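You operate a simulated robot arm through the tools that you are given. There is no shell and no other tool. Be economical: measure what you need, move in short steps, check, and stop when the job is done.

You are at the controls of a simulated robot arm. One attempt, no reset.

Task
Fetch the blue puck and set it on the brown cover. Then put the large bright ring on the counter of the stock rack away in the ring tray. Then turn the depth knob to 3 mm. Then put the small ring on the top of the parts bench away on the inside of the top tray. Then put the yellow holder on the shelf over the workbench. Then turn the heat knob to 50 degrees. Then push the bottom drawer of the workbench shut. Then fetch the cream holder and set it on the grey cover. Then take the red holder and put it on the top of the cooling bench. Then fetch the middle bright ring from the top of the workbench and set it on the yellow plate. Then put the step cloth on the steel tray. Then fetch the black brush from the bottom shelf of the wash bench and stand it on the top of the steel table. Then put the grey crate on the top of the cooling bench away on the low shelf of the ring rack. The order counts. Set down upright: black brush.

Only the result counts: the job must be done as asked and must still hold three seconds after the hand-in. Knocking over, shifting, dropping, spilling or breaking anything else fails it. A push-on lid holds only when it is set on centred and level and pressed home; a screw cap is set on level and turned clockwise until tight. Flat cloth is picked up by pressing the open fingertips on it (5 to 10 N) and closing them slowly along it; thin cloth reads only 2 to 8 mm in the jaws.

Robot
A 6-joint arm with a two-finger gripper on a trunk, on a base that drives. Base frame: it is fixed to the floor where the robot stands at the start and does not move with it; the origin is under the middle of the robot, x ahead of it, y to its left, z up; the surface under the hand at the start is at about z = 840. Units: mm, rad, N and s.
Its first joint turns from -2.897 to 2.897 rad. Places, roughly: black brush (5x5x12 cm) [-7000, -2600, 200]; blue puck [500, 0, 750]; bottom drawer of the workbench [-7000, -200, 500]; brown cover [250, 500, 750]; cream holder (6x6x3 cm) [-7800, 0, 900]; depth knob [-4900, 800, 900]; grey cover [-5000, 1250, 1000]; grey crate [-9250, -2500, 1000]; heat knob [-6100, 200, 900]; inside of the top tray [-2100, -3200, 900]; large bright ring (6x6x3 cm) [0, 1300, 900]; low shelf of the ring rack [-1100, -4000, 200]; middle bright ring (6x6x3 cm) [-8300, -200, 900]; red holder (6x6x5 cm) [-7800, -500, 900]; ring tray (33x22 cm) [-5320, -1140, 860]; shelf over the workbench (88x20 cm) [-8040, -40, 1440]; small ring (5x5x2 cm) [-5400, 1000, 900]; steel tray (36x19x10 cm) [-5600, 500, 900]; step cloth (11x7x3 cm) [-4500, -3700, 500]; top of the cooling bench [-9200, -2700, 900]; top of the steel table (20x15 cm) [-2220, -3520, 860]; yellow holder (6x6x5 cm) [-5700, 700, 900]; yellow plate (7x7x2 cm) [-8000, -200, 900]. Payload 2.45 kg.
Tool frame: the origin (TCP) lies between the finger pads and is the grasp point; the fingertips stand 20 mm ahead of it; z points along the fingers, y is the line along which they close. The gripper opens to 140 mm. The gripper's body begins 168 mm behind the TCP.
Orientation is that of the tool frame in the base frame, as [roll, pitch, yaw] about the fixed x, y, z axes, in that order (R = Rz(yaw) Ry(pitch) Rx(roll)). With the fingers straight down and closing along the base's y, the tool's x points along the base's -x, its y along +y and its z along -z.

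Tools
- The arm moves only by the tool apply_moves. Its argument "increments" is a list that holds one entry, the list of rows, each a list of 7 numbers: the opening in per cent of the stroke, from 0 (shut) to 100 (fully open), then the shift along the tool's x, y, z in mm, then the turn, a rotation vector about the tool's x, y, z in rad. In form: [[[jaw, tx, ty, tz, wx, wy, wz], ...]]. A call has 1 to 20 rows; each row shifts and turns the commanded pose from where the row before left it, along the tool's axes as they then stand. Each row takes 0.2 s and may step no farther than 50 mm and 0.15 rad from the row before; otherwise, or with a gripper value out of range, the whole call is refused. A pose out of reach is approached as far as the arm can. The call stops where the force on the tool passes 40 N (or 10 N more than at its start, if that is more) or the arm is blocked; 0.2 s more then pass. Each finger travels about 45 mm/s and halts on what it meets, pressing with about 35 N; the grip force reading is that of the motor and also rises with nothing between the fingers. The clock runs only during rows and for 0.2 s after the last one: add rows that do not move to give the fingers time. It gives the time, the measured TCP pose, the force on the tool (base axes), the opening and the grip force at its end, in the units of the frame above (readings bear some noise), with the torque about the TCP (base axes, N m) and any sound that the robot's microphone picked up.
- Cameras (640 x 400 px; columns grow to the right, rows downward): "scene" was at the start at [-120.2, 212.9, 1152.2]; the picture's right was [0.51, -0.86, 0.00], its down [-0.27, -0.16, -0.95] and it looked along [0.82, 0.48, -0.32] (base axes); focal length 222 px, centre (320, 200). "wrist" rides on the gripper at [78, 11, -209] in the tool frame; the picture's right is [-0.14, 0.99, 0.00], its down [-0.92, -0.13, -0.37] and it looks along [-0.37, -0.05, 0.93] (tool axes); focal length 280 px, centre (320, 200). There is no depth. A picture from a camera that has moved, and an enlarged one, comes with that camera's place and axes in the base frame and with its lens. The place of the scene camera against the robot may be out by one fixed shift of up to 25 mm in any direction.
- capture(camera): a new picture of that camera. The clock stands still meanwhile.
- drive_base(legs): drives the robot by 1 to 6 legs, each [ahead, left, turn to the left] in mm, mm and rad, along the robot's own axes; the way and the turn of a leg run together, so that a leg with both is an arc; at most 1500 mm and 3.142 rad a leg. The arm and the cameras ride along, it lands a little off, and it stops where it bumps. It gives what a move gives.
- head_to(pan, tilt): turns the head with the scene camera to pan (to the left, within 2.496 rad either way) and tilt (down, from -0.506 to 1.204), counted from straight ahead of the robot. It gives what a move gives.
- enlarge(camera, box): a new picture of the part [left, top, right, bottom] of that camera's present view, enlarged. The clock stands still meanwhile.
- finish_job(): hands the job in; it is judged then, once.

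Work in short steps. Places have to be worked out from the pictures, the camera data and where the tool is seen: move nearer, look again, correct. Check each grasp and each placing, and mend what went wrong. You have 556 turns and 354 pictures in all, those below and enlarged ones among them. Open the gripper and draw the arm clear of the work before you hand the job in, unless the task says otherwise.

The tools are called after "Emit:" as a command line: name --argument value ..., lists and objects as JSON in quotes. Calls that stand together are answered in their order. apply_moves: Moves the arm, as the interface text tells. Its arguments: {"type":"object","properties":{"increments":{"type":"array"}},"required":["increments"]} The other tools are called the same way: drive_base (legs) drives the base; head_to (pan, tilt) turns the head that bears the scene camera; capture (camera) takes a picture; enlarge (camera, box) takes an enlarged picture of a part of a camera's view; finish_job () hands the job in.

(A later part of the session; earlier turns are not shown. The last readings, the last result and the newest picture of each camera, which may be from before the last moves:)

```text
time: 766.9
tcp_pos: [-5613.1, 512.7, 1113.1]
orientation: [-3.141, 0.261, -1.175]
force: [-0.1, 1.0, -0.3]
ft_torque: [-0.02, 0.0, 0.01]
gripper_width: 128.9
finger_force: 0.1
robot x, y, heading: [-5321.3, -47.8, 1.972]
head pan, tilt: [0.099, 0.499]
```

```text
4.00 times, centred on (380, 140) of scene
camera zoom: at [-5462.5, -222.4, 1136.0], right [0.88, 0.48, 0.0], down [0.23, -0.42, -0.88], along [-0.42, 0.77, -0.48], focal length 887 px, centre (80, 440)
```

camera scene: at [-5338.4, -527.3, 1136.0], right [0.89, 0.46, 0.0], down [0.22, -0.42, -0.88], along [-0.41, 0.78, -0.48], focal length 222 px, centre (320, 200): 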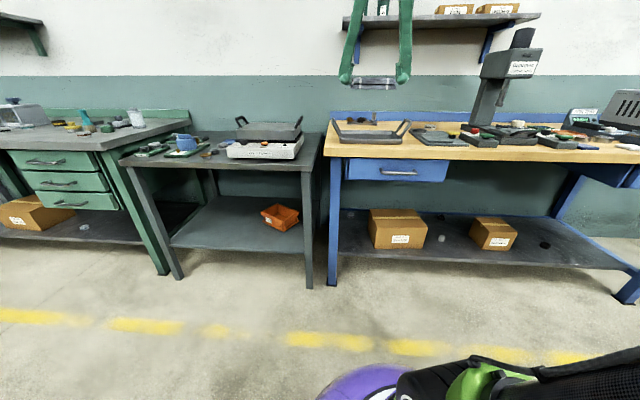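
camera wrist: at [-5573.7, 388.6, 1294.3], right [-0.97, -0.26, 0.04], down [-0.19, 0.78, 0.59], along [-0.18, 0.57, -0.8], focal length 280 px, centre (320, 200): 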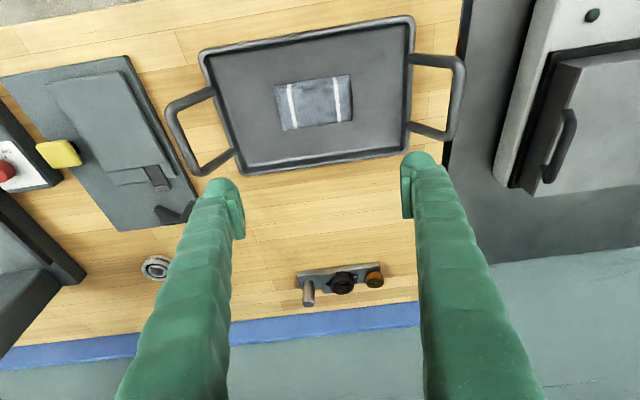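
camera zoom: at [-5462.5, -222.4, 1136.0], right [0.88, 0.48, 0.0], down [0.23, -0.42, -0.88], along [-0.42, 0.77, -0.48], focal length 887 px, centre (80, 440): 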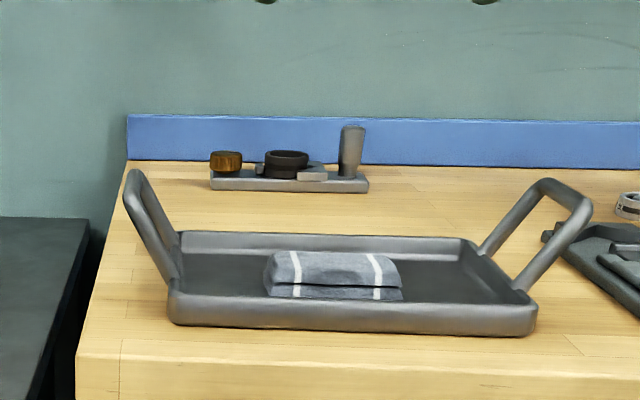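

The cloth lies in the steel tray. Next is the black brush on the wash bench's bottom shelf. I retract and drive there.

Emit:
apply_moves --increments '[[[80, 0, 0, 0, 0, 0.13, 0], [70, 0, 0, 0, 0, 0.13, 0], [60, 40, 10, 0, 0, 0, 0], [60, 40, 10, 0, 0, 0, 0], [60, 30, 10, 0, 0, 0, 0], [60, 0, 0, 0, 0, 0, 0]]]'

Emit:
drive_base --legs '[[-320, 0, 0], [0, 1450, 0], [0, 900, 0], [-350, 0, 0], [0, 0, 3.14]]'

Emit:
head_to --pan 0.0 --tilt 0.55

Emit:
capture --camera "scene"

```text
time: 768.3
tcp_pos: [-5600.1, 397.1, 1114.2]
orientation: [-3.141, 0.003, -1.175]
force: [0.2, -0.3, 0.1]
ft_torque: [-0.02, 0.04, -0.03]
gripper_width: 84.1
finger_force: 0.0
robot x, y, heading: [-5320.6, -47.4, 1.977]
head pan, tilt: [0.099, 0.499]
```

```text
time: 791.1
tcp_pos: [-6941.3, -2068.1, 1113.8]
orientation: [-3.141, 0.002, 2.016]
force: [-0.6, -0.2, 1.1]
ft_torque: [0.0, -0.02, -0.03]
gripper_width: 84.0
finger_force: 0.1
robot x, y, heading: [-7240.8, -1637.4, -1.115]
head pan, tilt: [0.099, 0.499]
```

```text
time: 791.8
tcp_pos: [-6941.2, -2068.1, 1113.4]
orientation: [-3.14, 0.002, 2.016]
force: [-0.1, -0.2, 0.0]
ft_torque: [-0.01, -0.01, -0.02]
gripper_width: 83.8
finger_force: 0.1
robot x, y, heading: [-7240.3, -1634.2, -1.116]
head pan, tilt: [0.0, 0.55]
```

```text
107 pictures are left
camera scene: at [-7138.8, -1480.1, 1131.5], right [-0.9, -0.44, 0.0], down [-0.23, 0.47, -0.85], along [0.38, -0.77, -0.52], focal length 222 px, centre (320, 200)
```

scene: 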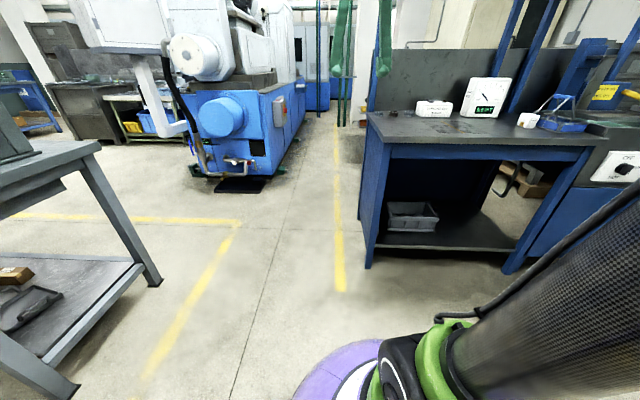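

Emit:
enlarge --camera "scene" --box '[360, 140, 540, 280]'

```text
2.86 times, centred on (450, 210) of scene
camera zoom: at [-7138.8, -1480.1, 1131.5], right [-0.9, -0.44, 0.0], down [-0.23, 0.47, -0.85], along [0.38, -0.77, -0.52], focal length 634 px, centre (-51, 171)
```

zoom: 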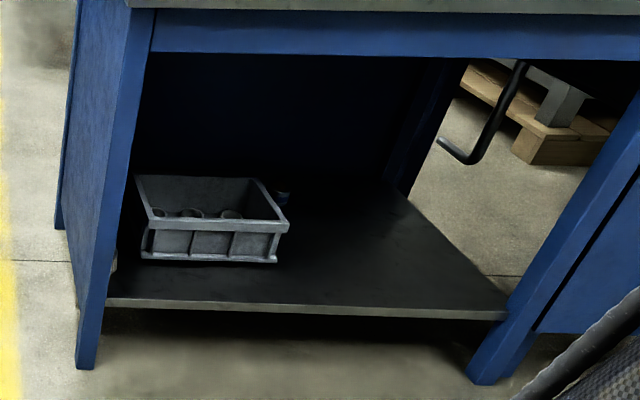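

The brush may be hidden behind the bench's left post or the bin. I move to the right and nearer for a better view inside.

Emit:
drive_base --legs '[[150, -550, -0.05]]'

Emit:
head_to --pan 0.35 --tilt 0.75

Emit:
capture --camera "scene"

```text
time: 795.0
tcp_pos: [-7392.5, -2445.0, 1111.5]
orientation: [3.14, 0.002, 1.971]
force: [0.2, 0.3, 0.0]
ft_torque: [-0.01, -0.02, -0.01]
gripper_width: 84.3
finger_force: 0.0
robot x, y, heading: [-7673.5, -1999.9, -1.158]
head pan, tilt: [0.0, 0.55]
```

```text
time: 795.9
tcp_pos: [-7392.6, -2445.7, 1113.1]
orientation: [-3.141, 0.001, 1.972]
force: [0.9, 0.5, 0.2]
ft_torque: [-0.02, 0.0, 0.02]
gripper_width: 83.7
finger_force: 0.0
robot x, y, heading: [-7672.1, -1998.7, -1.163]
head pan, tilt: [0.351, 0.75]
```

```text
105 pictures are left
camera scene: at [-7542.3, -1826.9, 1114.1], right [-0.72, -0.69, 0.0], down [-0.47, 0.49, -0.73], along [0.5, -0.53, -0.68], focal length 222 px, centre (320, 200)
```

scene: 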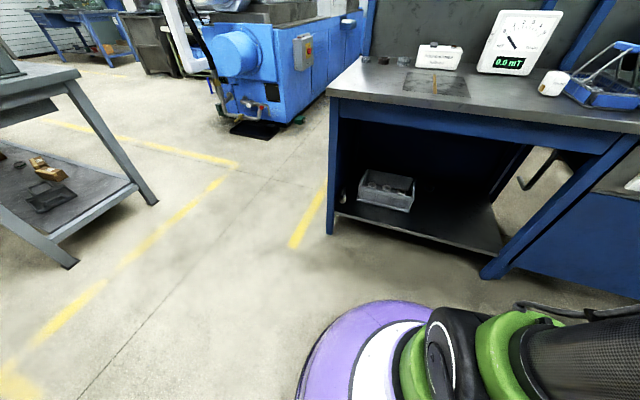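

Emit:
enlarge --camera "scene" --box '[320, 120, 440, 250]'

```text
3.08 times, centred on (380, 185) of scene
camera zoom: at [-7542.3, -1826.9, 1114.1], right [-0.72, -0.69, 0.0], down [-0.47, 0.49, -0.73], along [0.5, -0.53, -0.68], focal length 682 px, centre (135, 246)
```

zoom: 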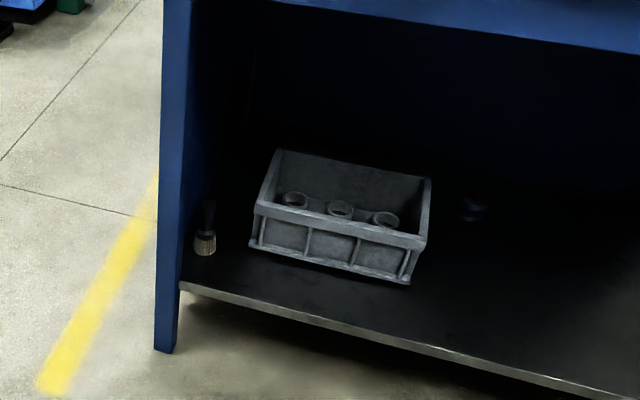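

Found it: the black brush stands upright near the bench's left panel, at about (-6946,-2670). I will take its handle from the front with the hand tilted about 65°. I line the robot up first.

Emit:
drive_base --legs '[[20, 400, -0.01]]'

Emit:
head_to --pan 0.0 --tilt 0.8

Emit:
capture --camera "scene"

Emit:
enlarge --camera "scene" --box '[270, 110, 430, 220]'

```text
time: 798.4
tcp_pos: [-7019.3, -2307.7, 1113.0]
orientation: [-3.141, 0.001, 1.96]
force: [-0.2, 0.0, -0.3]
ft_torque: [0.01, 0.01, 0.0]
gripper_width: 83.7
finger_force: 0.1
robot x, y, heading: [-7294.7, -1861.8, -1.168]
head pan, tilt: [0.351, 0.75]
```

```text
time: 799.2
tcp_pos: [-7019.6, -2307.8, 1112.7]
orientation: [-3.141, 0.002, 1.96]
force: [0.2, -0.8, -0.5]
ft_torque: [0.01, 0.02, -0.01]
gripper_width: 84.0
finger_force: 0.0
robot x, y, heading: [-7293.2, -1859.9, -1.174]
head pan, tilt: [0.0, 0.799]
```

```text
103 pictures are left
camera scene: at [-7187.2, -1701.9, 1110.1], right [-0.92, -0.39, 0.0], down [-0.28, 0.66, -0.7], along [0.27, -0.64, -0.72], focal length 222 px, centre (320, 200)
```

scene: 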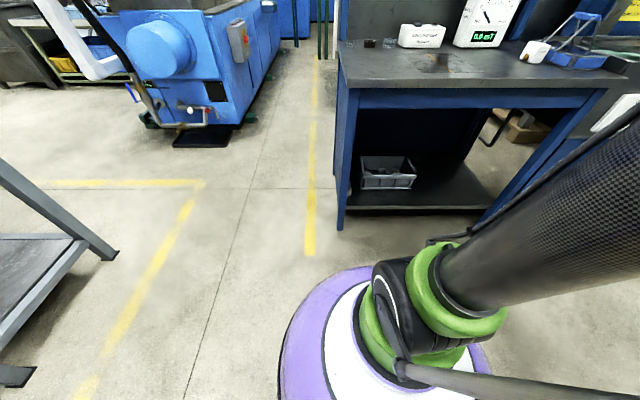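

```text
3.64 times, centred on (350, 165) of scene
camera zoom: at [-7187.2, -1701.9, 1110.1], right [-0.92, -0.39, 0.0], down [-0.28, 0.66, -0.7], along [0.27, -0.64, -0.72], focal length 806 px, centre (211, 327)
```

zoom: 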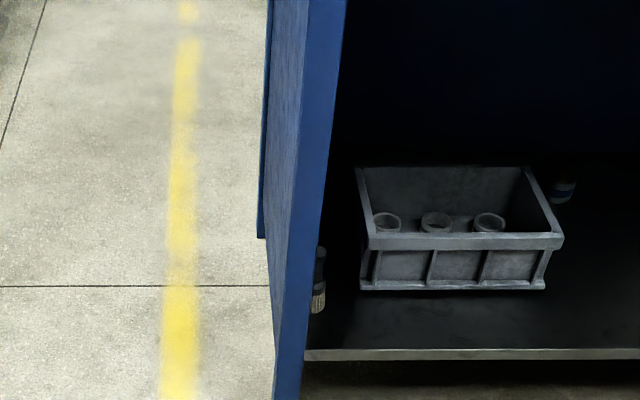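

The brush is close behind the bench's left post, so I will come in about 20° from the right. I shift right, turn and tilt the hand, and lower it in front of the shelf.

Emit:
drive_base --legs '[[0, -150, 0]]'

Emit:
apply_moves --increments '[[[50, 0, 0, 0, 0, 0, -0.12], [50, 0, 0, 0, 0, 0, -0.12], [50, 0, 0, 0, 0, 0, -0.12], [50, 0, 0, 0, 0, -0.126, 0], [50, 0, 0, 0, 0, -0.126, 0], [50, 0, 0, 0, 0, -0.126, 0], [50, 0, 0, 0, 0, -0.126, 0], [50, 0, 0, 0, 0, -0.126, 0], [50, 0, 0, 0, 0, -0.126, 0], [50, 0, 0, 0, 0, -0.126, 0], [50, 0, 0, 0, 0, -0.126, 0], [50, 0, 0, 0, 0, -0.126, 0], [50, 0, 0, 0, 0, 0, 0]]]'

```text
time: 800.6
tcp_pos: [-7160.5, -2368.0, 1113.8]
orientation: [3.14, 0.003, 1.958]
force: [0.6, 0.7, -0.1]
ft_torque: [0.01, -0.04, 0.0]
gripper_width: 84.0
finger_force: 0.1
robot x, y, heading: [-7434.7, -1918.7, -1.174]
head pan, tilt: [0.0, 0.799]
```

```text
time: 803.4
tcp_pos: [-7160.8, -2367.1, 1112.7]
orientation: [-3.138, 1.135, 2.319]
force: [0.0, -0.4, 0.1]
ft_torque: [0.03, 0.03, 0.0]
gripper_width: 70.0
finger_force: 0.0
robot x, y, heading: [-7436.0, -1919.1, -1.17]
head pan, tilt: [0.0, 0.799]
```

Emit:
apply_moves --increments '[[[50, 42.6, 0, 19.9, 0, 0, 0], [50, 42.6, 0, 19.9, 0, 0, 0], [50, 42.6, 0, 19.9, 0, 0, 0], [50, 42.6, 0, 19.9, 0, 0, 0], [50, 42.6, 0, 19.9, 0, 0, 0], [50, 42.6, 0, 19.9, 0, 0, 0], [50, 42.6, 0, 19.9, 0, 0, 0], [50, 42.6, 0, 19.9, 0, 0, 0], [50, 42.6, 0, 19.9, 0, 0, 0], [50, 42.6, 0, 19.9, 0, 0, 0], [50, 42.6, 0, 19.9, 0, 0, 0], [50, 42.6, 0, 19.9, 0, 0, 0], [50, 42.6, 0, 19.9, 0, 0, 0], [50, 42.6, 0, 19.9, 0, 0, 0], [50, 42.6, 0, 19.9, 0, 0, 0], [50, 42.6, 0, 19.9, 0, 0, 0], [50, 0, 0, 0, 0, 0, 0]]]'

Emit:
capture --camera "wrist"

Emit:
capture --camera "scene"

```text
time: 807.0
tcp_pos: [-7158.0, -2365.9, 671.0]
orientation: [-3.138, 1.132, 2.319]
force: [0.8, -0.2, -0.7]
ft_torque: [-0.01, 0.0, -0.01]
gripper_width: 69.9
finger_force: 0.1
out of reach, approached as far as the arm can: row 10, 11, 12, 13, 14, 15, 16
robot x, y, heading: [-7431.4, -1920.6, -1.175]
head pan, tilt: [0.0, 0.799]
```

```text
101 pictures are left
camera wrist: at [-7301.3, -2196.0, 687.8], right [0.77, 0.63, 0.12], down [-0.05, -0.13, 0.99], along [0.64, -0.77, -0.06], focal length 280 px, centre (320, 200)
```

wrist: 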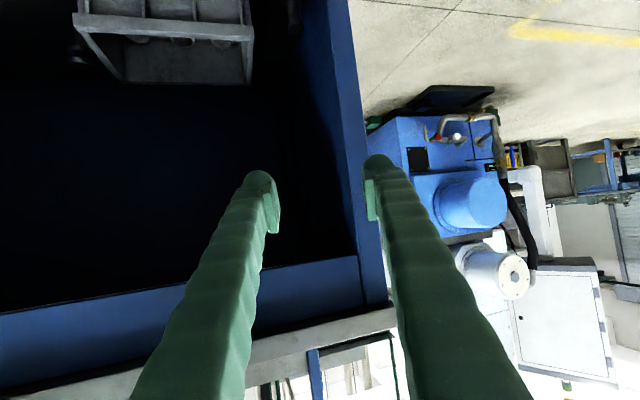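

```text
100 pictures are left
camera scene: at [-7325.3, -1760.5, 1110.1], right [-0.92, -0.38, 0.0], down [-0.28, 0.66, -0.7], along [0.27, -0.64, -0.72], focal length 222 px, centre (320, 200)
```

scene: 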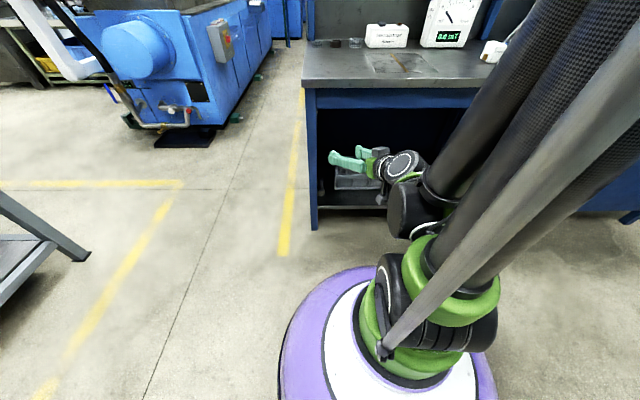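

At this distance the wrist comes too near the base. I back the robot up to give the arm more room and lower further.

Emit:
drive_base --legs '[[-330, 0, 0]]'

Emit:
apply_moves --increments '[[[50, -20, 0, 40, 0, 0, 0], [50, -20, 0, 40, 0, 0, 0], [50, -20, 0, 40, 0, 0, 0], [50, -20, 0, 40, 0, 0, 0], [50, -20, 0, 40, 0, 0, 0], [50, -20, 0, 40, 0, 0, 0], [50, 0, 0, 0, 0, 0, 0]]]'

```text
time: 809.2
tcp_pos: [-7286.2, -2058.2, 670.3]
orientation: [-3.138, 1.135, 2.32]
force: [-0.2, -0.6, -0.4]
ft_torque: [0.03, -0.01, 0.01]
gripper_width: 70.0
finger_force: 0.0
robot x, y, heading: [-7561.9, -1608.6, -1.174]
head pan, tilt: [0.0, 0.799]
```

```text
time: 810.8
tcp_pos: [-7101.8, -2253.2, 677.0]
orientation: [-3.138, 1.131, 2.321]
force: [-0.3, -0.6, 1.3]
ft_torque: [0.01, -0.05, -0.01]
gripper_width: 70.0
finger_force: 0.0
robot x, y, heading: [-7561.1, -1612.1, -1.179]
head pan, tilt: [0.0, 0.799]
```

Emit:
apply_moves --increments '[[[50, 42.6, 0, 19.9, 0, 0, 0], [50, 42.6, 0, 19.9, 0, 0, 0], [50, 42.6, 0, 19.9, 0, 0, 0], [50, 42.6, 0, 19.9, 0, 0, 0], [50, 42.6, 0, 19.9, 0, 0, 0], [50, 42.6, 0, 19.9, 0, 0, 0], [50, 42.6, 0, 19.9, 0, 0, 0], [50, 42.6, 0, 19.9, 0, 0, 0], [50, 0, 0, 0, 0, 0, 0]]]'

Emit:
capture --camera "wrist"

Emit:
capture --camera "scene"

```text
time: 812.8
tcp_pos: [-7031.6, -2373.8, 508.8]
orientation: [-3.138, 1.128, 2.319]
force: [0.8, -0.6, 0.3]
ft_torque: [0.01, 0.05, -0.01]
gripper_width: 70.0
finger_force: 0.0
out of reach, approached as far as the arm can: row 2, 3, 4, 5, 6, 7, 8
robot x, y, heading: [-7559.8, -1610.1, -1.178]
head pan, tilt: [0.0, 0.799]
```

```text
99 pictures are left
camera wrist: at [-7175.4, -2203.9, 527.4], right [0.77, 0.63, 0.12], down [-0.05, -0.13, 0.99], along [0.64, -0.77, -0.07], focal length 280 px, centre (320, 200)
```

wrist: 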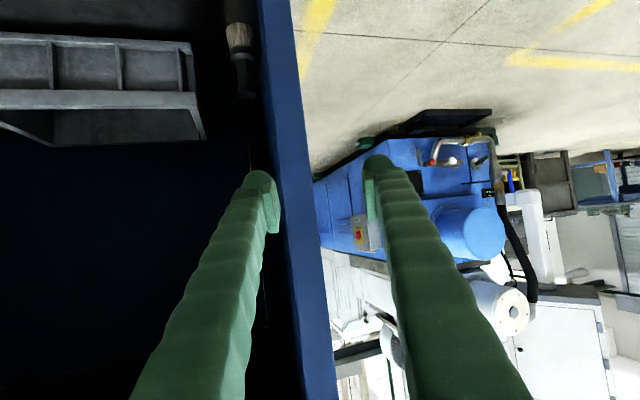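

```text
98 pictures are left
camera scene: at [-7454.4, -1452.0, 1110.1], right [-0.92, -0.39, 0.0], down [-0.28, 0.66, -0.7], along [0.27, -0.64, -0.72], focal length 222 px, centre (320, 200)
```

scene: 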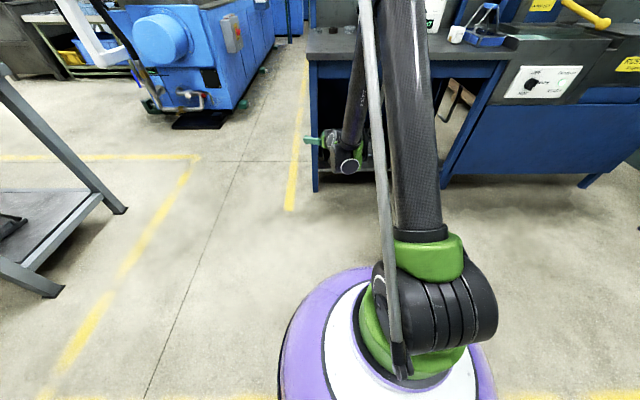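

The limit is the wrist bend rather than distance. A smaller tilt of 45° still clears the bench, and the new view puts the brush near (-6990,-2610), shelf at z of about 205. I reduce the tilt.

Emit:
apply_moves --increments '[[[50, -30, 0, -30, 0, 0.117, 0], [50, 0, 0, -30, 0, 0.117, 0], [50, 0, 0, 0, 0, 0.117, 0], [50, 0, 0, 0, 0, 0, 0]]]'

Emit:
drive_base --legs '[[130, 0, 0]]'

Emit:
capture --camera "wrist"

```text
time: 813.8
tcp_pos: [-7057.1, -2345.0, 566.0]
orientation: [-3.141, 0.78, 2.319]
force: [-0.5, -1.2, -0.6]
ft_torque: [-0.02, -0.04, -0.03]
gripper_width: 69.9
finger_force: 0.1
robot x, y, heading: [-7565.4, -1613.4, -1.175]
head pan, tilt: [0.0, 0.799]
```

```text
time: 815.0
tcp_pos: [-7007.1, -2465.6, 563.9]
orientation: [-3.14, 0.784, 2.321]
force: [0.3, 0.1, 0.5]
ft_torque: [0.02, 0.02, 0.03]
gripper_width: 70.0
finger_force: 0.1
robot x, y, heading: [-7515.1, -1735.4, -1.178]
head pan, tilt: [0.0, 0.799]
```

```text
97 pictures are left
camera wrist: at [-7137.2, -2310.4, 657.6], right [0.79, 0.6, 0.1], down [0.17, -0.38, 0.91], along [0.58, -0.71, -0.4], focal length 280 px, centre (320, 200)
```

wrist: 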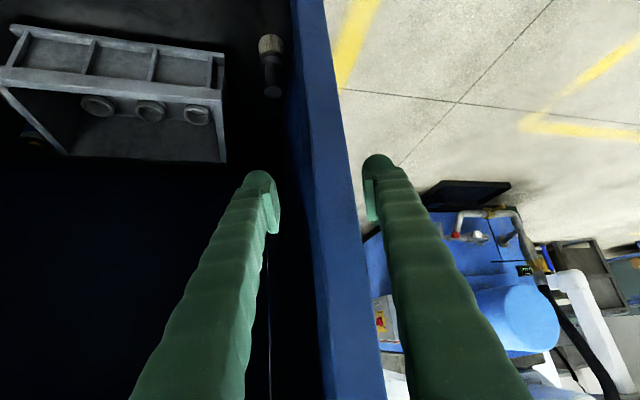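

The brush is near (-6985,-2588) with its handle top around z=345. I back off, shift clear of the post and lower to handle height.

Emit:
apply_moves --increments '[[[50, 30, 0, -30, 0, 0, 0], [50, 30, 0, -30, 0, 0, 0], [50, 0, -45, 0, 0, 0, 0], [50, 0, -22, 0, 0, 0, 0], [50, 33, 0, 33, 0, 0, 0], [50, 33, 0, 33, 0, 0, 0], [50, 33, 0, 33, 0, 0, 0], [50, 33, 0, 33, 0, 0, 0], [50, 33, 0, 33, 0, 0, 0], [50, 0, 0, 0, 0, 0, 0]]]'

Emit:
capture --camera "wrist"

```text
time: 817.2
tcp_pos: [-7088.5, -2505.7, 397.4]
orientation: [3.141, 0.778, 2.322]
force: [0.2, 0.6, 0.1]
ft_torque: [0.0, -0.01, 0.02]
gripper_width: 70.2
finger_force: 0.0
out of reach, approached as far as the arm can: row 7, 8, 9
robot x, y, heading: [-7512.4, -1730.9, -1.178]
head pan, tilt: [0.0, 0.799]
```

```text
96 pictures are left
camera wrist: at [-7217.5, -2351.2, 491.0], right [0.79, 0.6, 0.1], down [0.18, -0.38, 0.91], along [0.58, -0.7, -0.41], focal length 280 px, centre (320, 200)
```

wrist: 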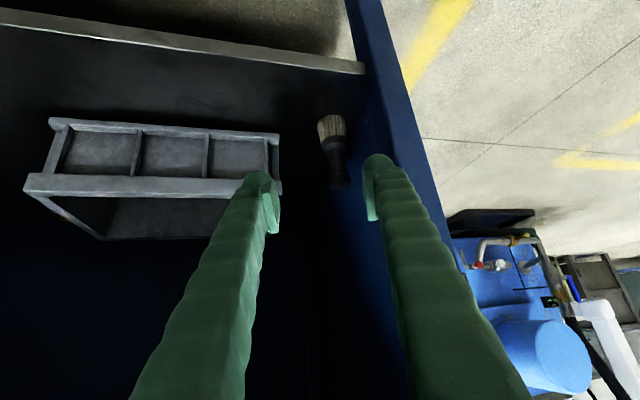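

The arm needs more distance for this height. I back up again and continue lowering.

Emit:
drive_base --legs '[[-130, 0, 0]]'

Emit:
apply_moves --increments '[[[50, 0, 0, 0, 0, 0, 0], [50, -20, 0, 20, 0, 0, 0], [50, 0, 0, 0, 0, 0, 0]]]'

Emit:
capture --camera "wrist"

```text
time: 818.5
tcp_pos: [-7138.5, -2386.2, 397.9]
orientation: [3.141, 0.777, 2.318]
force: [0.4, -0.2, 0.3]
ft_torque: [-0.04, 0.05, 0.0]
gripper_width: 70.1
finger_force: 0.1
robot x, y, heading: [-7561.1, -1610.2, -1.175]
head pan, tilt: [0.0, 0.799]
```

```text
time: 819.3
tcp_pos: [-7120.5, -2407.9, 398.1]
orientation: [-3.141, 0.775, 2.318]
force: [-0.3, 0.3, 0.3]
ft_torque: [-0.01, -0.01, -0.01]
gripper_width: 70.1
finger_force: 0.0
robot x, y, heading: [-7563.2, -1608.9, -1.176]
head pan, tilt: [0.0, 0.799]
```

```text
95 pictures are left
camera wrist: at [-7250.3, -2252.0, 490.6], right [0.79, 0.6, 0.1], down [0.18, -0.38, 0.91], along [0.58, -0.7, -0.41], focal length 280 px, centre (320, 200)
```

wrist: 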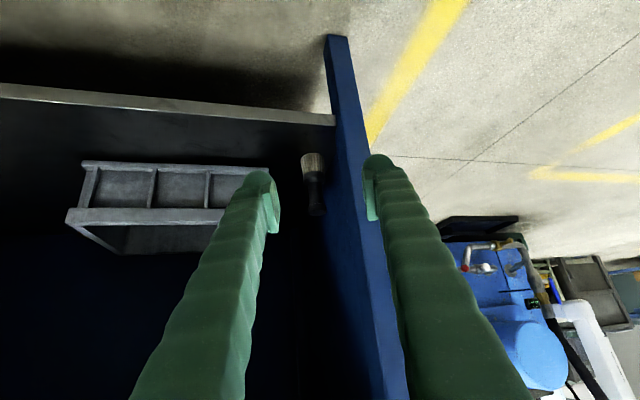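

The brush base is at z of about 195, handle top near 310, and the post stands directly in front of it. I need to come in at about 45° from the right. I raise, move the robot over to the right, and turn the hand.

Emit:
apply_moves --increments '[[[50, -35, 0, -35, 0, 0, 0], [50, -35, 0, -35, 0, 0, 0], [50, -35, 0, -35, 0, 0, 0], [50, -35, 0, -35, 0, 0, 0], [50, 35, 0, -35, 0, 0, 0], [50, 35, 0, -35, 0, 0, 0], [50, 35, 0, -35, 0, 0, 0], [50, 35, 0, -35, 0, 0, 0], [50, 0, 0, 0, 0, 0, 0]]]'

Emit:
drive_base --legs '[[200, -260, 0]]'

```text
time: 821.3
tcp_pos: [-7256.4, -2263.2, 598.8]
orientation: [-3.141, 0.776, 2.319]
force: [-1.2, -0.2, -0.7]
ft_torque: [-0.01, -0.01, 0.04]
gripper_width: 69.9
finger_force: 0.0
robot x, y, heading: [-7563.5, -1610.1, -1.175]
head pan, tilt: [0.0, 0.799]
```

```text
time: 823.5
tcp_pos: [-7423.9, -2549.5, 598.8]
orientation: [-3.14, 0.776, 2.316]
force: [-0.6, 0.5, 0.6]
ft_torque: [0.04, 0.01, -0.01]
gripper_width: 69.9
finger_force: 0.1
robot x, y, heading: [-7734.6, -1898.0, -1.176]
head pan, tilt: [0.0, 0.799]
```

Emit:
apply_moves --increments '[[[50, 0, 0, 0, -0.0763, 0, -0.0778], [50, 0, 0, 0, -0.0763, 0, -0.0778], [50, 0, 0, 0, -0.0763, 0, -0.0778], [50, 0, 0, 0, -0.0763, 0, -0.0778], [50, 3.5, 13.3, 43.1, 0, 0, 0], [50, 3.5, 13.3, 43.1, 0, 0, 0], [50, 3.5, 13.3, 43.1, 0, 0, 0], [50, 3.5, 13.3, 43.1, 0, 0, 0], [50, 0, 0, 0, 0, 0, 0]]]'

Emit:
capture --camera "wrist"

```text
time: 825.5
tcp_pos: [-7301.0, -2543.7, 467.6]
orientation: [-3.141, 0.777, 2.752]
force: [-0.3, -0.5, 0.4]
ft_torque: [-0.03, 0.03, -0.01]
gripper_width: 70.0
finger_force: 0.1
robot x, y, heading: [-7732.5, -1899.7, -1.177]
head pan, tilt: [0.0, 0.799]
```

```text
94 pictures are left
camera wrist: at [-7484.6, -2456.3, 559.3], right [0.47, 0.88, 0.1], down [0.32, -0.27, 0.91], along [0.82, -0.39, -0.41], focal length 280 px, centre (320, 200)
```

wrist: 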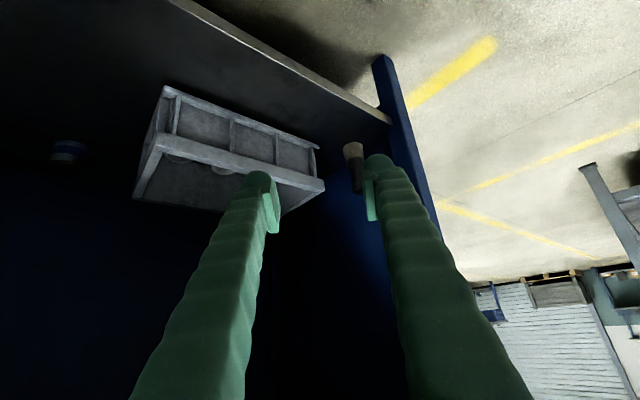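

The brush measures (-6972,-2606), from z 195 to about 315. I approach along this line with the jaws narrowed.

Emit:
apply_moves --increments '[[[45, -1.7, 10.5, 40.6, 0, 0, 0], [40, -1.7, 10.5, 40.6, 0, 0, 0], [38, -1.7, 10.5, 40.6, 0, 0, 0], [38, -1.7, 10.5, 40.6, 0, 0, 0], [38, -1.7, 10.5, 40.6, 0, 0, 0], [38, 0, 0, 0, 0, 0, 0]]]'

Emit:
capture --camera "wrist"

Emit:
capture --camera "scene"

```text
time: 826.9
tcp_pos: [-7132.9, -2571.3, 351.3]
orientation: [-3.141, 0.774, 2.754]
force: [-0.5, -0.2, 0.9]
ft_torque: [-0.01, 0.03, 0.0]
gripper_width: 53.3
finger_force: 0.1
out of reach, approached as far as the arm can: row 1, 2, 3, 4
robot x, y, heading: [-7730.4, -1895.3, -1.181]
head pan, tilt: [0.0, 0.799]
```

```text
93 pictures are left
camera wrist: at [-7315.9, -2485.0, 445.5], right [0.47, 0.88, 0.1], down [0.32, -0.27, 0.91], along [0.82, -0.39, -0.41], focal length 280 px, centre (320, 200)
```

wrist: 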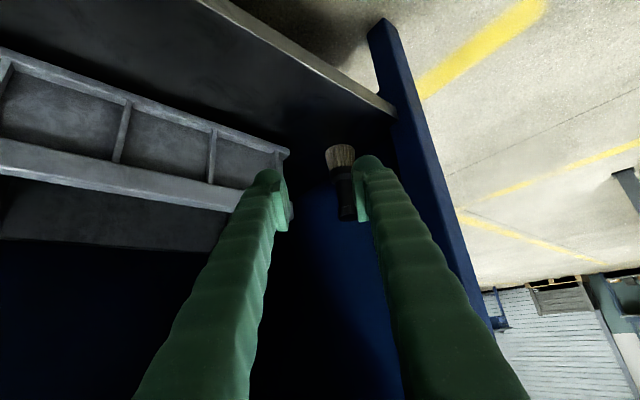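

```text
92 pictures are left
camera scene: at [-7621.3, -1738.9, 1110.1], right [-0.92, -0.38, 0.0], down [-0.28, 0.66, -0.7], along [0.27, -0.64, -0.72], focal length 222 px, centre (320, 200)
```

scene: 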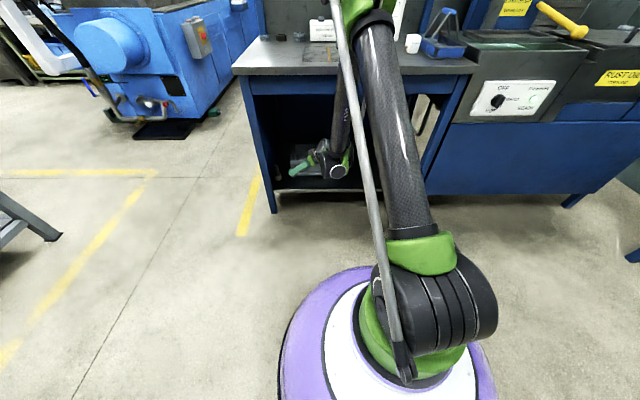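

Emit:
apply_moves --increments '[[[38, -21.4, 12, 21, 0, 0, 0], [38, -21.4, 12, 21, 0, 0, 0], [38, -7.7, 0, 40.7, 0, 0, 0], [38, 0, 0, 0, 0, 0, 0]]]'

Emit:
capture --camera "wrist"

```text
time: 827.9
tcp_pos: [-7036.7, -2581.4, 326.3]
orientation: [-3.138, 0.778, 2.754]
force: [-0.5, 0.3, 0.6]
ft_torque: [-0.04, -0.03, 0.01]
gripper_width: 53.4
finger_force: 0.1
robot x, y, heading: [-7726.2, -1900.0, -1.176]
head pan, tilt: [0.0, 0.799]
```

```text
91 pictures are left
camera wrist: at [-7220.7, -2495.5, 419.8], right [0.47, 0.88, 0.1], down [0.32, -0.27, 0.91], along [0.82, -0.39, -0.41], focal length 280 px, centre (320, 200)
```

wrist: 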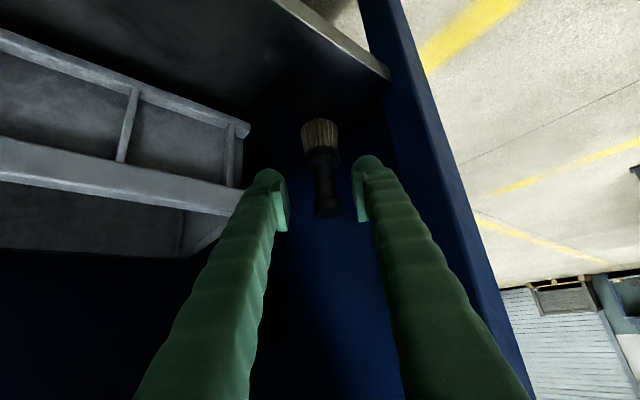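

The handle is almost between the fingers. I go in the last 63 mm and close.

Emit:
apply_moves --increments '[[[38, -4.2, 1, 25.6, 0, 0, 0], [38, -4.2, 1, 25.6, 0, 0, 0], [38, -4.2, 1, 25.6, 0, 0, 0], [38, 0, 0, 0, 0, 0, 0]]]'

Emit:
capture --camera "wrist"

```text
time: 828.9
tcp_pos: [-6978.9, -2604.8, 278.6]
orientation: [-3.14, 0.777, 2.753]
force: [1.4, 0.2, -0.3]
ft_torque: [-0.01, 0.01, 0.02]
gripper_width: 53.2
finger_force: 0.1
robot x, y, heading: [-7730.7, -1897.9, -1.173]
head pan, tilt: [0.0, 0.799]
```

```text
90 pictures are left
camera wrist: at [-7162.8, -2518.1, 373.1], right [0.47, 0.88, 0.1], down [0.32, -0.27, 0.91], along [0.82, -0.39, -0.41], focal length 280 px, centre (320, 200)
```

wrist: 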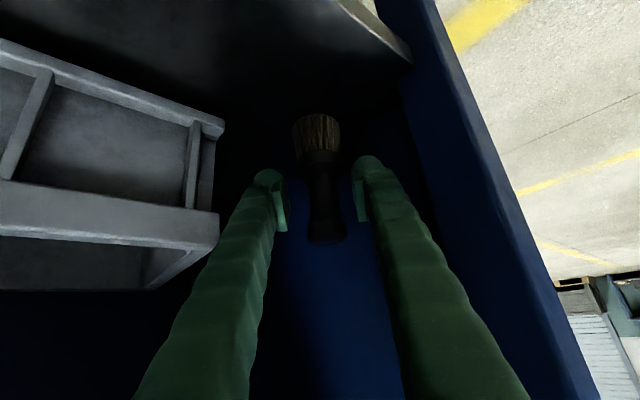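

Emit:
apply_moves --increments '[[[34, 0, 0, 0, 0, 0, 0], [30, 0, 0, 0, 0, 0, 0], [26, 0, 0, 0, 0, 0, 0], [22, 0, 0, 0, 0, 0, 0], [18, 0, 0, 0, 0, 0, 0], [15, 0, 0, 0, 0, 0, 0], [12, 0, 0, 0, 0, 0, 0], [12, 0, 0, 0, 0, 0, 0], [12, 0, 0, 0, 0, 0, 0]]]'

Emit:
enlarge --camera "wrist" --box '[240, 90, 400, 260]'

```text
time: 830.9
tcp_pos: [-6980.2, -2604.4, 279.6]
orientation: [-3.141, 0.777, 2.753]
force: [-0.4, -0.6, 0.0]
ft_torque: [0.02, 0.01, 0.01]
gripper_width: 25.1
finger_force: 35.3
robot x, y, heading: [-7729.7, -1895.9, -1.179]
head pan, tilt: [0.0, 0.799]
```

```text
2.35 times, centred on (320, 175) of wrist
camera zoom: at [-7162.9, -2518.0, 373.3], right [0.47, 0.88, 0.1], down [0.32, -0.27, 0.91], along [0.82, -0.39, -0.41], focal length 660 px, centre (320, 259)
```

zoom: 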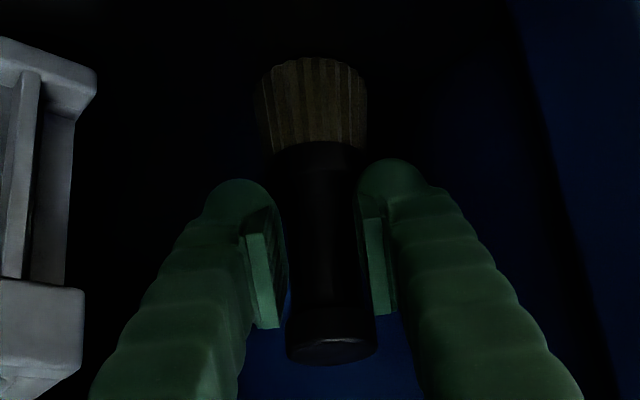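

The handle is gripped, reading 25 mm. I lift slightly, withdraw along the same line, and raise it in front of the bench.

Emit:
apply_moves --increments '[[[12, -14, 0, -14.3, 0, 0, 0], [12, -14, 0, -14.3, 0, 0, 0], [12, 35, 0, -35, 0, 0, 0], [12, 35, 0, -35, 0, 0, 0], [12, 35, 0, -35, 0, 0, 0], [12, 35, 0, -35, 0, 0, 0], [12, 35, 0, -35, 0, 0, 0], [12, 0, 0, 0, 0, 0, 0]]]'

Emit:
capture --camera "wrist"

```text
time: 832.7
tcp_pos: [-7168.8, -2568.4, 378.8]
orientation: [-3.141, 0.773, 2.755]
force: [-0.9, 0.5, -0.4]
ft_torque: [-0.03, 0.02, 0.01]
gripper_width: 24.9
finger_force: 35.3
out of reach, approached as far as the arm can: row 5, 6, 7
robot x, y, heading: [-7732.9, -1896.9, -1.178]
head pan, tilt: [0.0, 0.799]
```

```text
88 pictures are left
camera wrist: at [-7351.5, -2482.1, 472.2], right [0.47, 0.88, 0.1], down [0.32, -0.27, 0.91], along [0.82, -0.39, -0.41], focal length 280 px, centre (320, 200)
```

wrist: 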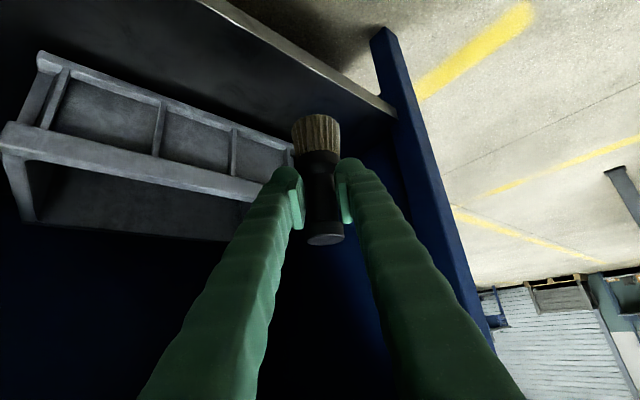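

Emit:
drive_base --legs '[[-300, 0, 0]]'

Emit:
apply_moves --increments '[[[12, -35, 0, -35, 0, 0, 0], [12, -35, 0, -35, 0, 0, 0], [12, -35, 0, -35, 0, 0, 0], [12, -35, 0, -35, 0, 0, 0], [12, -35, 0, -35, 0, 0, 0], [12, -35, 0, -35, 0, 0, 0], [12, -35, 0, -35, 0, 0, 0], [12, -35, 0, -35, 0, 0, 0], [12, -35, 0, -35, 0, 0, 0], [12, -35, 0, -35, 0, 0, 0], [12, -35, 0, -35, 0, 0, 0], [12, -35, 0, -35, 0, 0, 0], [12, -35, 0, -35, 0, 0, 0], [12, -35, 0, -35, 0, 0, 0], [12, -35, 0, -35, 0, 0, 0], [12, -35, 0, -35, 0, 0, 0], [12, 0, 0, 0, 0, 0, 0]]]'

Emit:
capture --camera "wrist"

```text
time: 834.8
tcp_pos: [-7285.1, -2290.4, 379.0]
orientation: [-3.14, 0.772, 2.752]
force: [0.7, -0.3, -0.2]
ft_torque: [0.0, 0.01, 0.0]
gripper_width: 25.0
finger_force: 35.3
robot x, y, heading: [-7847.2, -1620.1, -1.184]
head pan, tilt: [0.0, 0.799]
```

```text
time: 838.4
tcp_pos: [-7277.5, -2293.2, 1170.2]
orientation: [-3.142, 0.774, 2.753]
force: [-0.2, -0.1, -0.2]
ft_torque: [0.0, -0.02, 0.02]
gripper_width: 24.5
finger_force: 34.7
robot x, y, heading: [-7845.6, -1616.4, -1.176]
head pan, tilt: [0.0, 0.799]
```

```text
87 pictures are left
camera wrist: at [-7460.8, -2207.0, 1263.7], right [0.47, 0.88, 0.1], down [0.32, -0.27, 0.91], along [0.82, -0.39, -0.41], focal length 280 px, centre (320, 200)
```

wrist: 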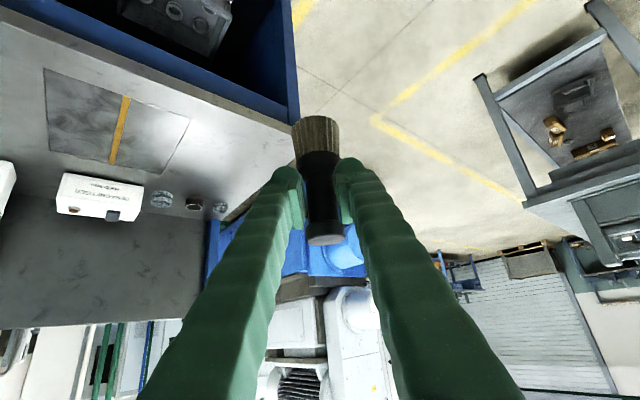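

The brush is up and held. I tuck the arm and drive towards the steel table, keeping well clear of the big machine.

Emit:
apply_moves --increments '[[[12, 35, 0, -35, 0, 0, 0], [12, 35, 0, -35, 0, 0, 0], [12, 35, 0, -35, 0, 0, 0], [12, 35, 0, -35, 0, 0, 0], [12, 35, 0, -35, 0, 0, 0], [12, 35, 0, -35, 0, 0, 0], [12, 35, 0, -35, 0, 0, 0], [12, 0, 0, 0, 0, 0, 0]]]'

Emit:
drive_base --legs '[[0, 1130, 0], [1420, 0, 0]]'

Emit:
drive_base --legs '[[0, 0, 1.57]]'

```text
time: 840.2
tcp_pos: [-7598.6, -2162.0, 1175.7]
orientation: [3.141, 0.774, 2.753]
force: [0.0, -0.6, -0.4]
ft_torque: [0.03, 0.02, 0.03]
gripper_width: 24.5
finger_force: 34.9
robot x, y, heading: [-7846.9, -1617.7, -1.178]
head pan, tilt: [0.0, 0.799]
```

```text
time: 852.6
tcp_pos: [-6031.4, -3037.2, 1175.4]
orientation: [3.141, 0.773, 2.736]
force: [-0.2, -0.4, -0.8]
ft_torque: [0.01, -0.02, -0.01]
gripper_width: 24.0
finger_force: 35.8
robot x, y, heading: [-6268.4, -2493.3, -1.198]
head pan, tilt: [0.0, 0.799]
```

```text
time: 856.9
tcp_pos: [-5729.5, -2240.3, 1174.7]
orientation: [3.141, 0.773, -1.954]
force: [-0.3, 0.2, -0.5]
ft_torque: [0.01, -0.01, 0.02]
gripper_width: 23.1
finger_force: 34.2
robot x, y, heading: [-6269.6, -2490.6, 0.401]
head pan, tilt: [0.0, 0.799]
```

Emit:
drive_base --legs '[[0, -160, 0], [1450, 0, 0], [1450, 0, 0], [380, 0, 0]]'

Emit:
drive_base --legs '[[0, 0, -1.57], [900, 0, 0]]'

Emit:
head_to --pan 0.1 --tilt 0.4

Emit:
capture --camera "scene"

```text
time: 873.7
tcp_pos: [-2656.3, -1173.0, 1175.4]
orientation: [-3.14, 0.774, -1.983]
force: [0.6, -0.5, 0.6]
ft_torque: [0.01, 0.01, 0.0]
gripper_width: 16.7
finger_force: 0.1
robot x, y, heading: [-3201.6, -1408.6, 0.367]
head pan, tilt: [0.0, 0.799]
```

```text
time: 882.2
tcp_pos: [-2606.7, -2771.2, 1174.3]
orientation: [3.14, 0.773, 2.756]
force: [0.4, -0.1, -0.4]
ft_torque: [0.01, -0.01, 0.0]
gripper_width: 17.0
finger_force: 0.1
robot x, y, heading: [-2856.8, -2231.4, -1.173]
head pan, tilt: [0.0, 0.799]
```

```text
time: 883.1
tcp_pos: [-2606.9, -2771.6, 1175.0]
orientation: [3.141, 0.774, 2.758]
force: [0.4, -0.5, 0.2]
ft_torque: [0.03, 0.03, -0.01]
gripper_width: 16.7
finger_force: 0.1
robot x, y, heading: [-2858.7, -2232.8, -1.174]
head pan, tilt: [0.099, 0.4]
```

```text
86 pictures are left
camera scene: at [-2736.6, -2079.2, 1145.1], right [-0.88, -0.48, 0.0], down [-0.19, 0.34, -0.92], along [0.44, -0.81, -0.39], focal length 222 px, centre (320, 200)
```

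scene: 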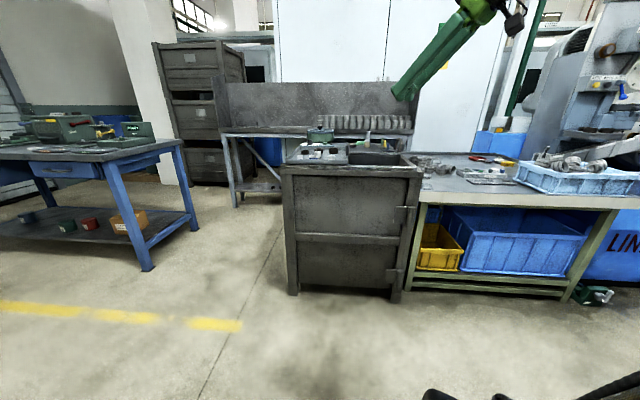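

The grip reading has gone to zero: the brush slipped out on the way. I look back along the aisle to find it.

Emit:
head_to --pan -2.2 --tilt 0.45

Emit:
capture --camera "scene"

Emit:
head_to --pan 2.49 --tilt 0.45

Emit:
capture --camera "scene"

```text
time: 885.2
tcp_pos: [-2606.2, -2772.0, 1174.7]
orientation: [-3.141, 0.772, 2.759]
force: [-0.1, -0.2, -0.2]
ft_torque: [-0.02, 0.03, 0.01]
gripper_width: 16.9
finger_force: 0.1
robot x, y, heading: [-2854.5, -2233.2, -1.174]
head pan, tilt: [-2.201, 0.45]
```

```text
85 pictures are left
camera scene: at [-2749.3, -2084.8, 1144.4], right [-0.94, -0.34, 0.0], down [-0.14, 0.37, -0.92], along [0.31, -0.86, -0.4], focal length 222 px, centre (320, 200)
```

scene: 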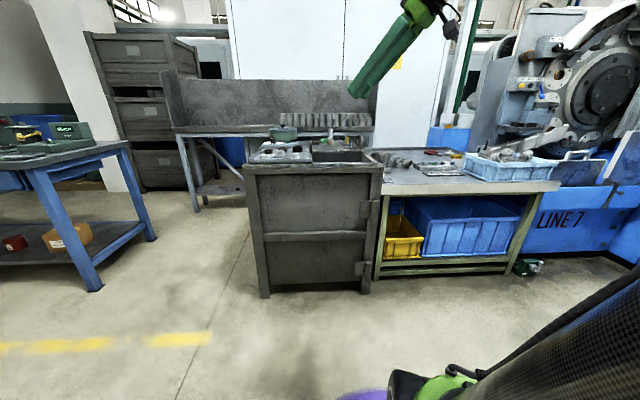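

```text
time: 888.9
tcp_pos: [-2606.8, -2771.8, 1174.4]
orientation: [-3.141, 0.772, 2.759]
force: [-0.8, -0.2, 0.3]
ft_torque: [0.0, -0.04, 0.01]
gripper_width: 16.9
finger_force: 0.1
robot x, y, heading: [-2858.0, -2231.2, -1.168]
head pan, tilt: [2.491, 0.45]
```

```text
84 pictures are left
camera scene: at [-2757.9, -1908.8, 1140.5], right [0.97, -0.25, 0.0], down [-0.11, -0.42, -0.9], along [0.22, 0.87, -0.44], focal length 222 px, centre (320, 200)
```

scene: 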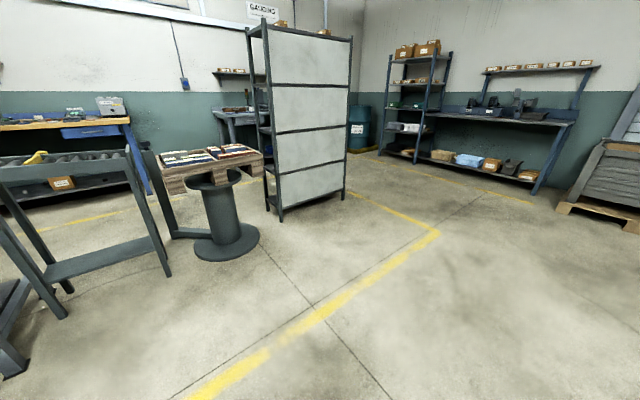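

Emit:
drive_base --legs '[[0, 0, -1.57]]'

Emit:
head_to --pan -0.25 --tilt 0.35

Emit:
capture --camera "scene"

```text
time: 893.1
tcp_pos: [-3394.0, -2493.7, 1174.7]
orientation: [-3.141, 0.772, 1.208]
force: [0.1, -0.3, -0.2]
ft_torque: [0.01, 0.02, -0.03]
gripper_width: 16.8
finger_force: 0.0
robot x, y, heading: [-2857.9, -2229.1, -2.721]
head pan, tilt: [2.491, 0.45]
```

```text
time: 895.5
tcp_pos: [-3394.2, -2494.1, 1176.5]
orientation: [-3.141, 0.774, 1.209]
force: [-0.2, 0.8, -0.4]
ft_torque: [0.01, -0.03, 0.01]
gripper_width: 16.6
finger_force: 0.0
robot x, y, heading: [-2857.6, -2229.7, -2.72]
head pan, tilt: [-0.25, 0.351]
```

```text
83 pictures are left
camera scene: at [-2710.2, -2357.0, 1149.1], right [-0.36, 0.93, 0.0], down [0.33, 0.13, -0.94], along [-0.87, -0.34, -0.35], focal length 222 px, centre (320, 200)
```

scene: 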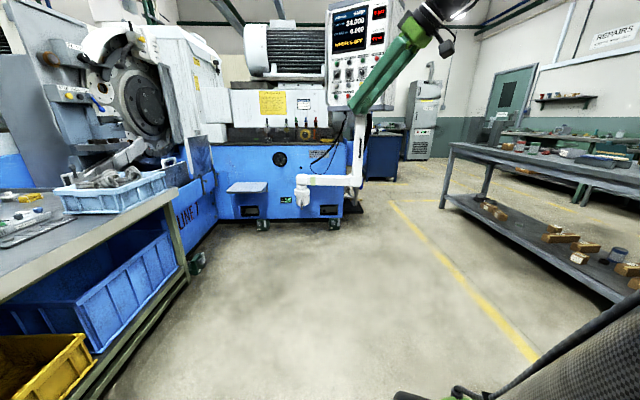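

Emit:
enlarge --camera "scene" --box '[340, 180, 560, 320]'

```text
2.86 times, centred on (450, 250) of scene
camera zoom: at [-2710.2, -2357.0, 1149.1], right [-0.36, 0.93, 0.0], down [0.33, 0.13, -0.94], along [-0.87, -0.34, -0.35], focal length 634 px, centre (-51, 57)
```

zoom: 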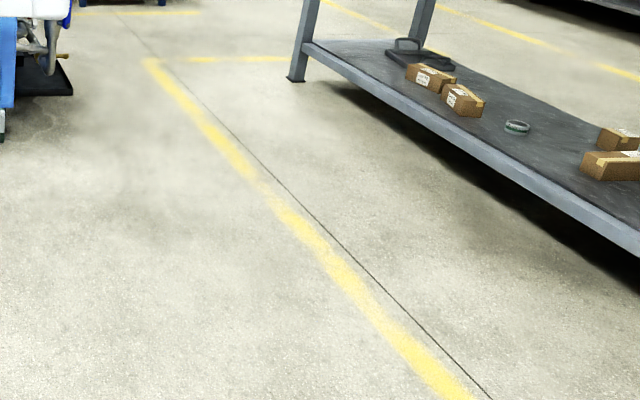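

Not on the far part of the aisle. I look at the nearer part to the right.

Emit:
head_to --pan -1.0 --tilt 0.55

Emit:
capture --camera "scene"

Emit:
capture --camera "wrist"

```text
time: 896.6
tcp_pos: [-3392.6, -2493.5, 1174.7]
orientation: [-3.141, 0.774, 1.208]
force: [-0.3, 0.1, 0.6]
ft_torque: [0.02, -0.03, 0.0]
gripper_width: 16.8
finger_force: 0.1
robot x, y, heading: [-2859.5, -2232.2, -2.722]
head pan, tilt: [-1.0, 0.55]
```

```text
81 pictures are left
camera scene: at [-2708.6, -2355.8, 1136.8], right [-0.36, 0.93, 0.0], down [0.44, 0.17, -0.88], along [-0.82, -0.32, -0.47], focal length 222 px, centre (320, 200)
```

scene: 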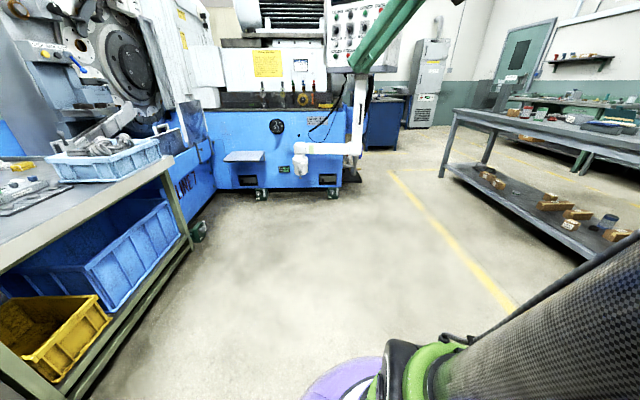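

```text
80 pictures are left
camera wrist: at [-3311.6, -2308.8, 1268.9], right [0.89, -0.44, 0.1], down [-0.26, -0.33, 0.91], along [-0.37, -0.83, -0.41], focal length 280 px, centre (320, 200)
```

wrist: 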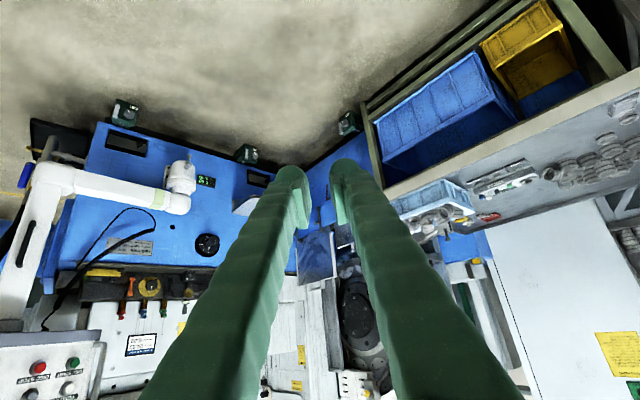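

Emit:
drive_base --legs '[[0, 0, -1.3]]'

Emit:
head_to --pan 0.0 --tilt 0.45

Emit:
capture --camera "scene"

```text
time: 900.2
tcp_pos: [-3256.6, -1787.8, 1175.4]
orientation: [-3.141, 0.773, -0.083]
force: [0.0, -0.3, -1.1]
ft_torque: [0.0, 0.01, 0.02]
gripper_width: 16.7
finger_force: 0.1
robot x, y, heading: [-2858.7, -2233.1, 2.27]
head pan, tilt: [-1.0, 0.55]
```

```text
time: 901.5
tcp_pos: [-3257.9, -1788.3, 1175.1]
orientation: [-3.14, 0.773, -0.082]
force: [-0.2, -0.5, 1.1]
ft_torque: [-0.02, 0.0, -0.01]
gripper_width: 17.1
finger_force: 0.1
robot x, y, heading: [-2855.4, -2231.9, 2.265]
head pan, tilt: [0.0, 0.45]
```

```text
79 pictures are left
camera scene: at [-2939.2, -2428.5, 1140.5], right [0.77, 0.64, 0.0], down [0.28, -0.33, -0.9], along [-0.58, 0.69, -0.44], focal length 222 px, centre (320, 200)
```

scene: 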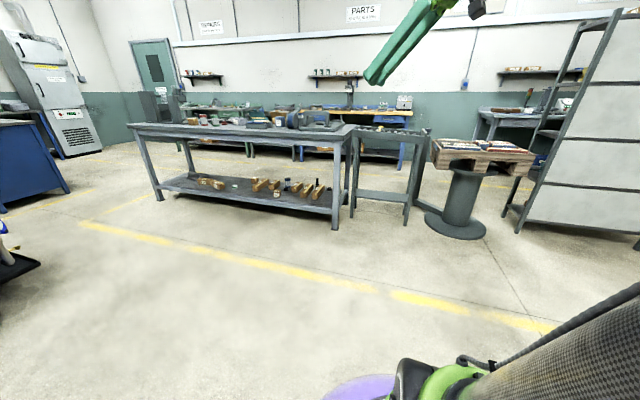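

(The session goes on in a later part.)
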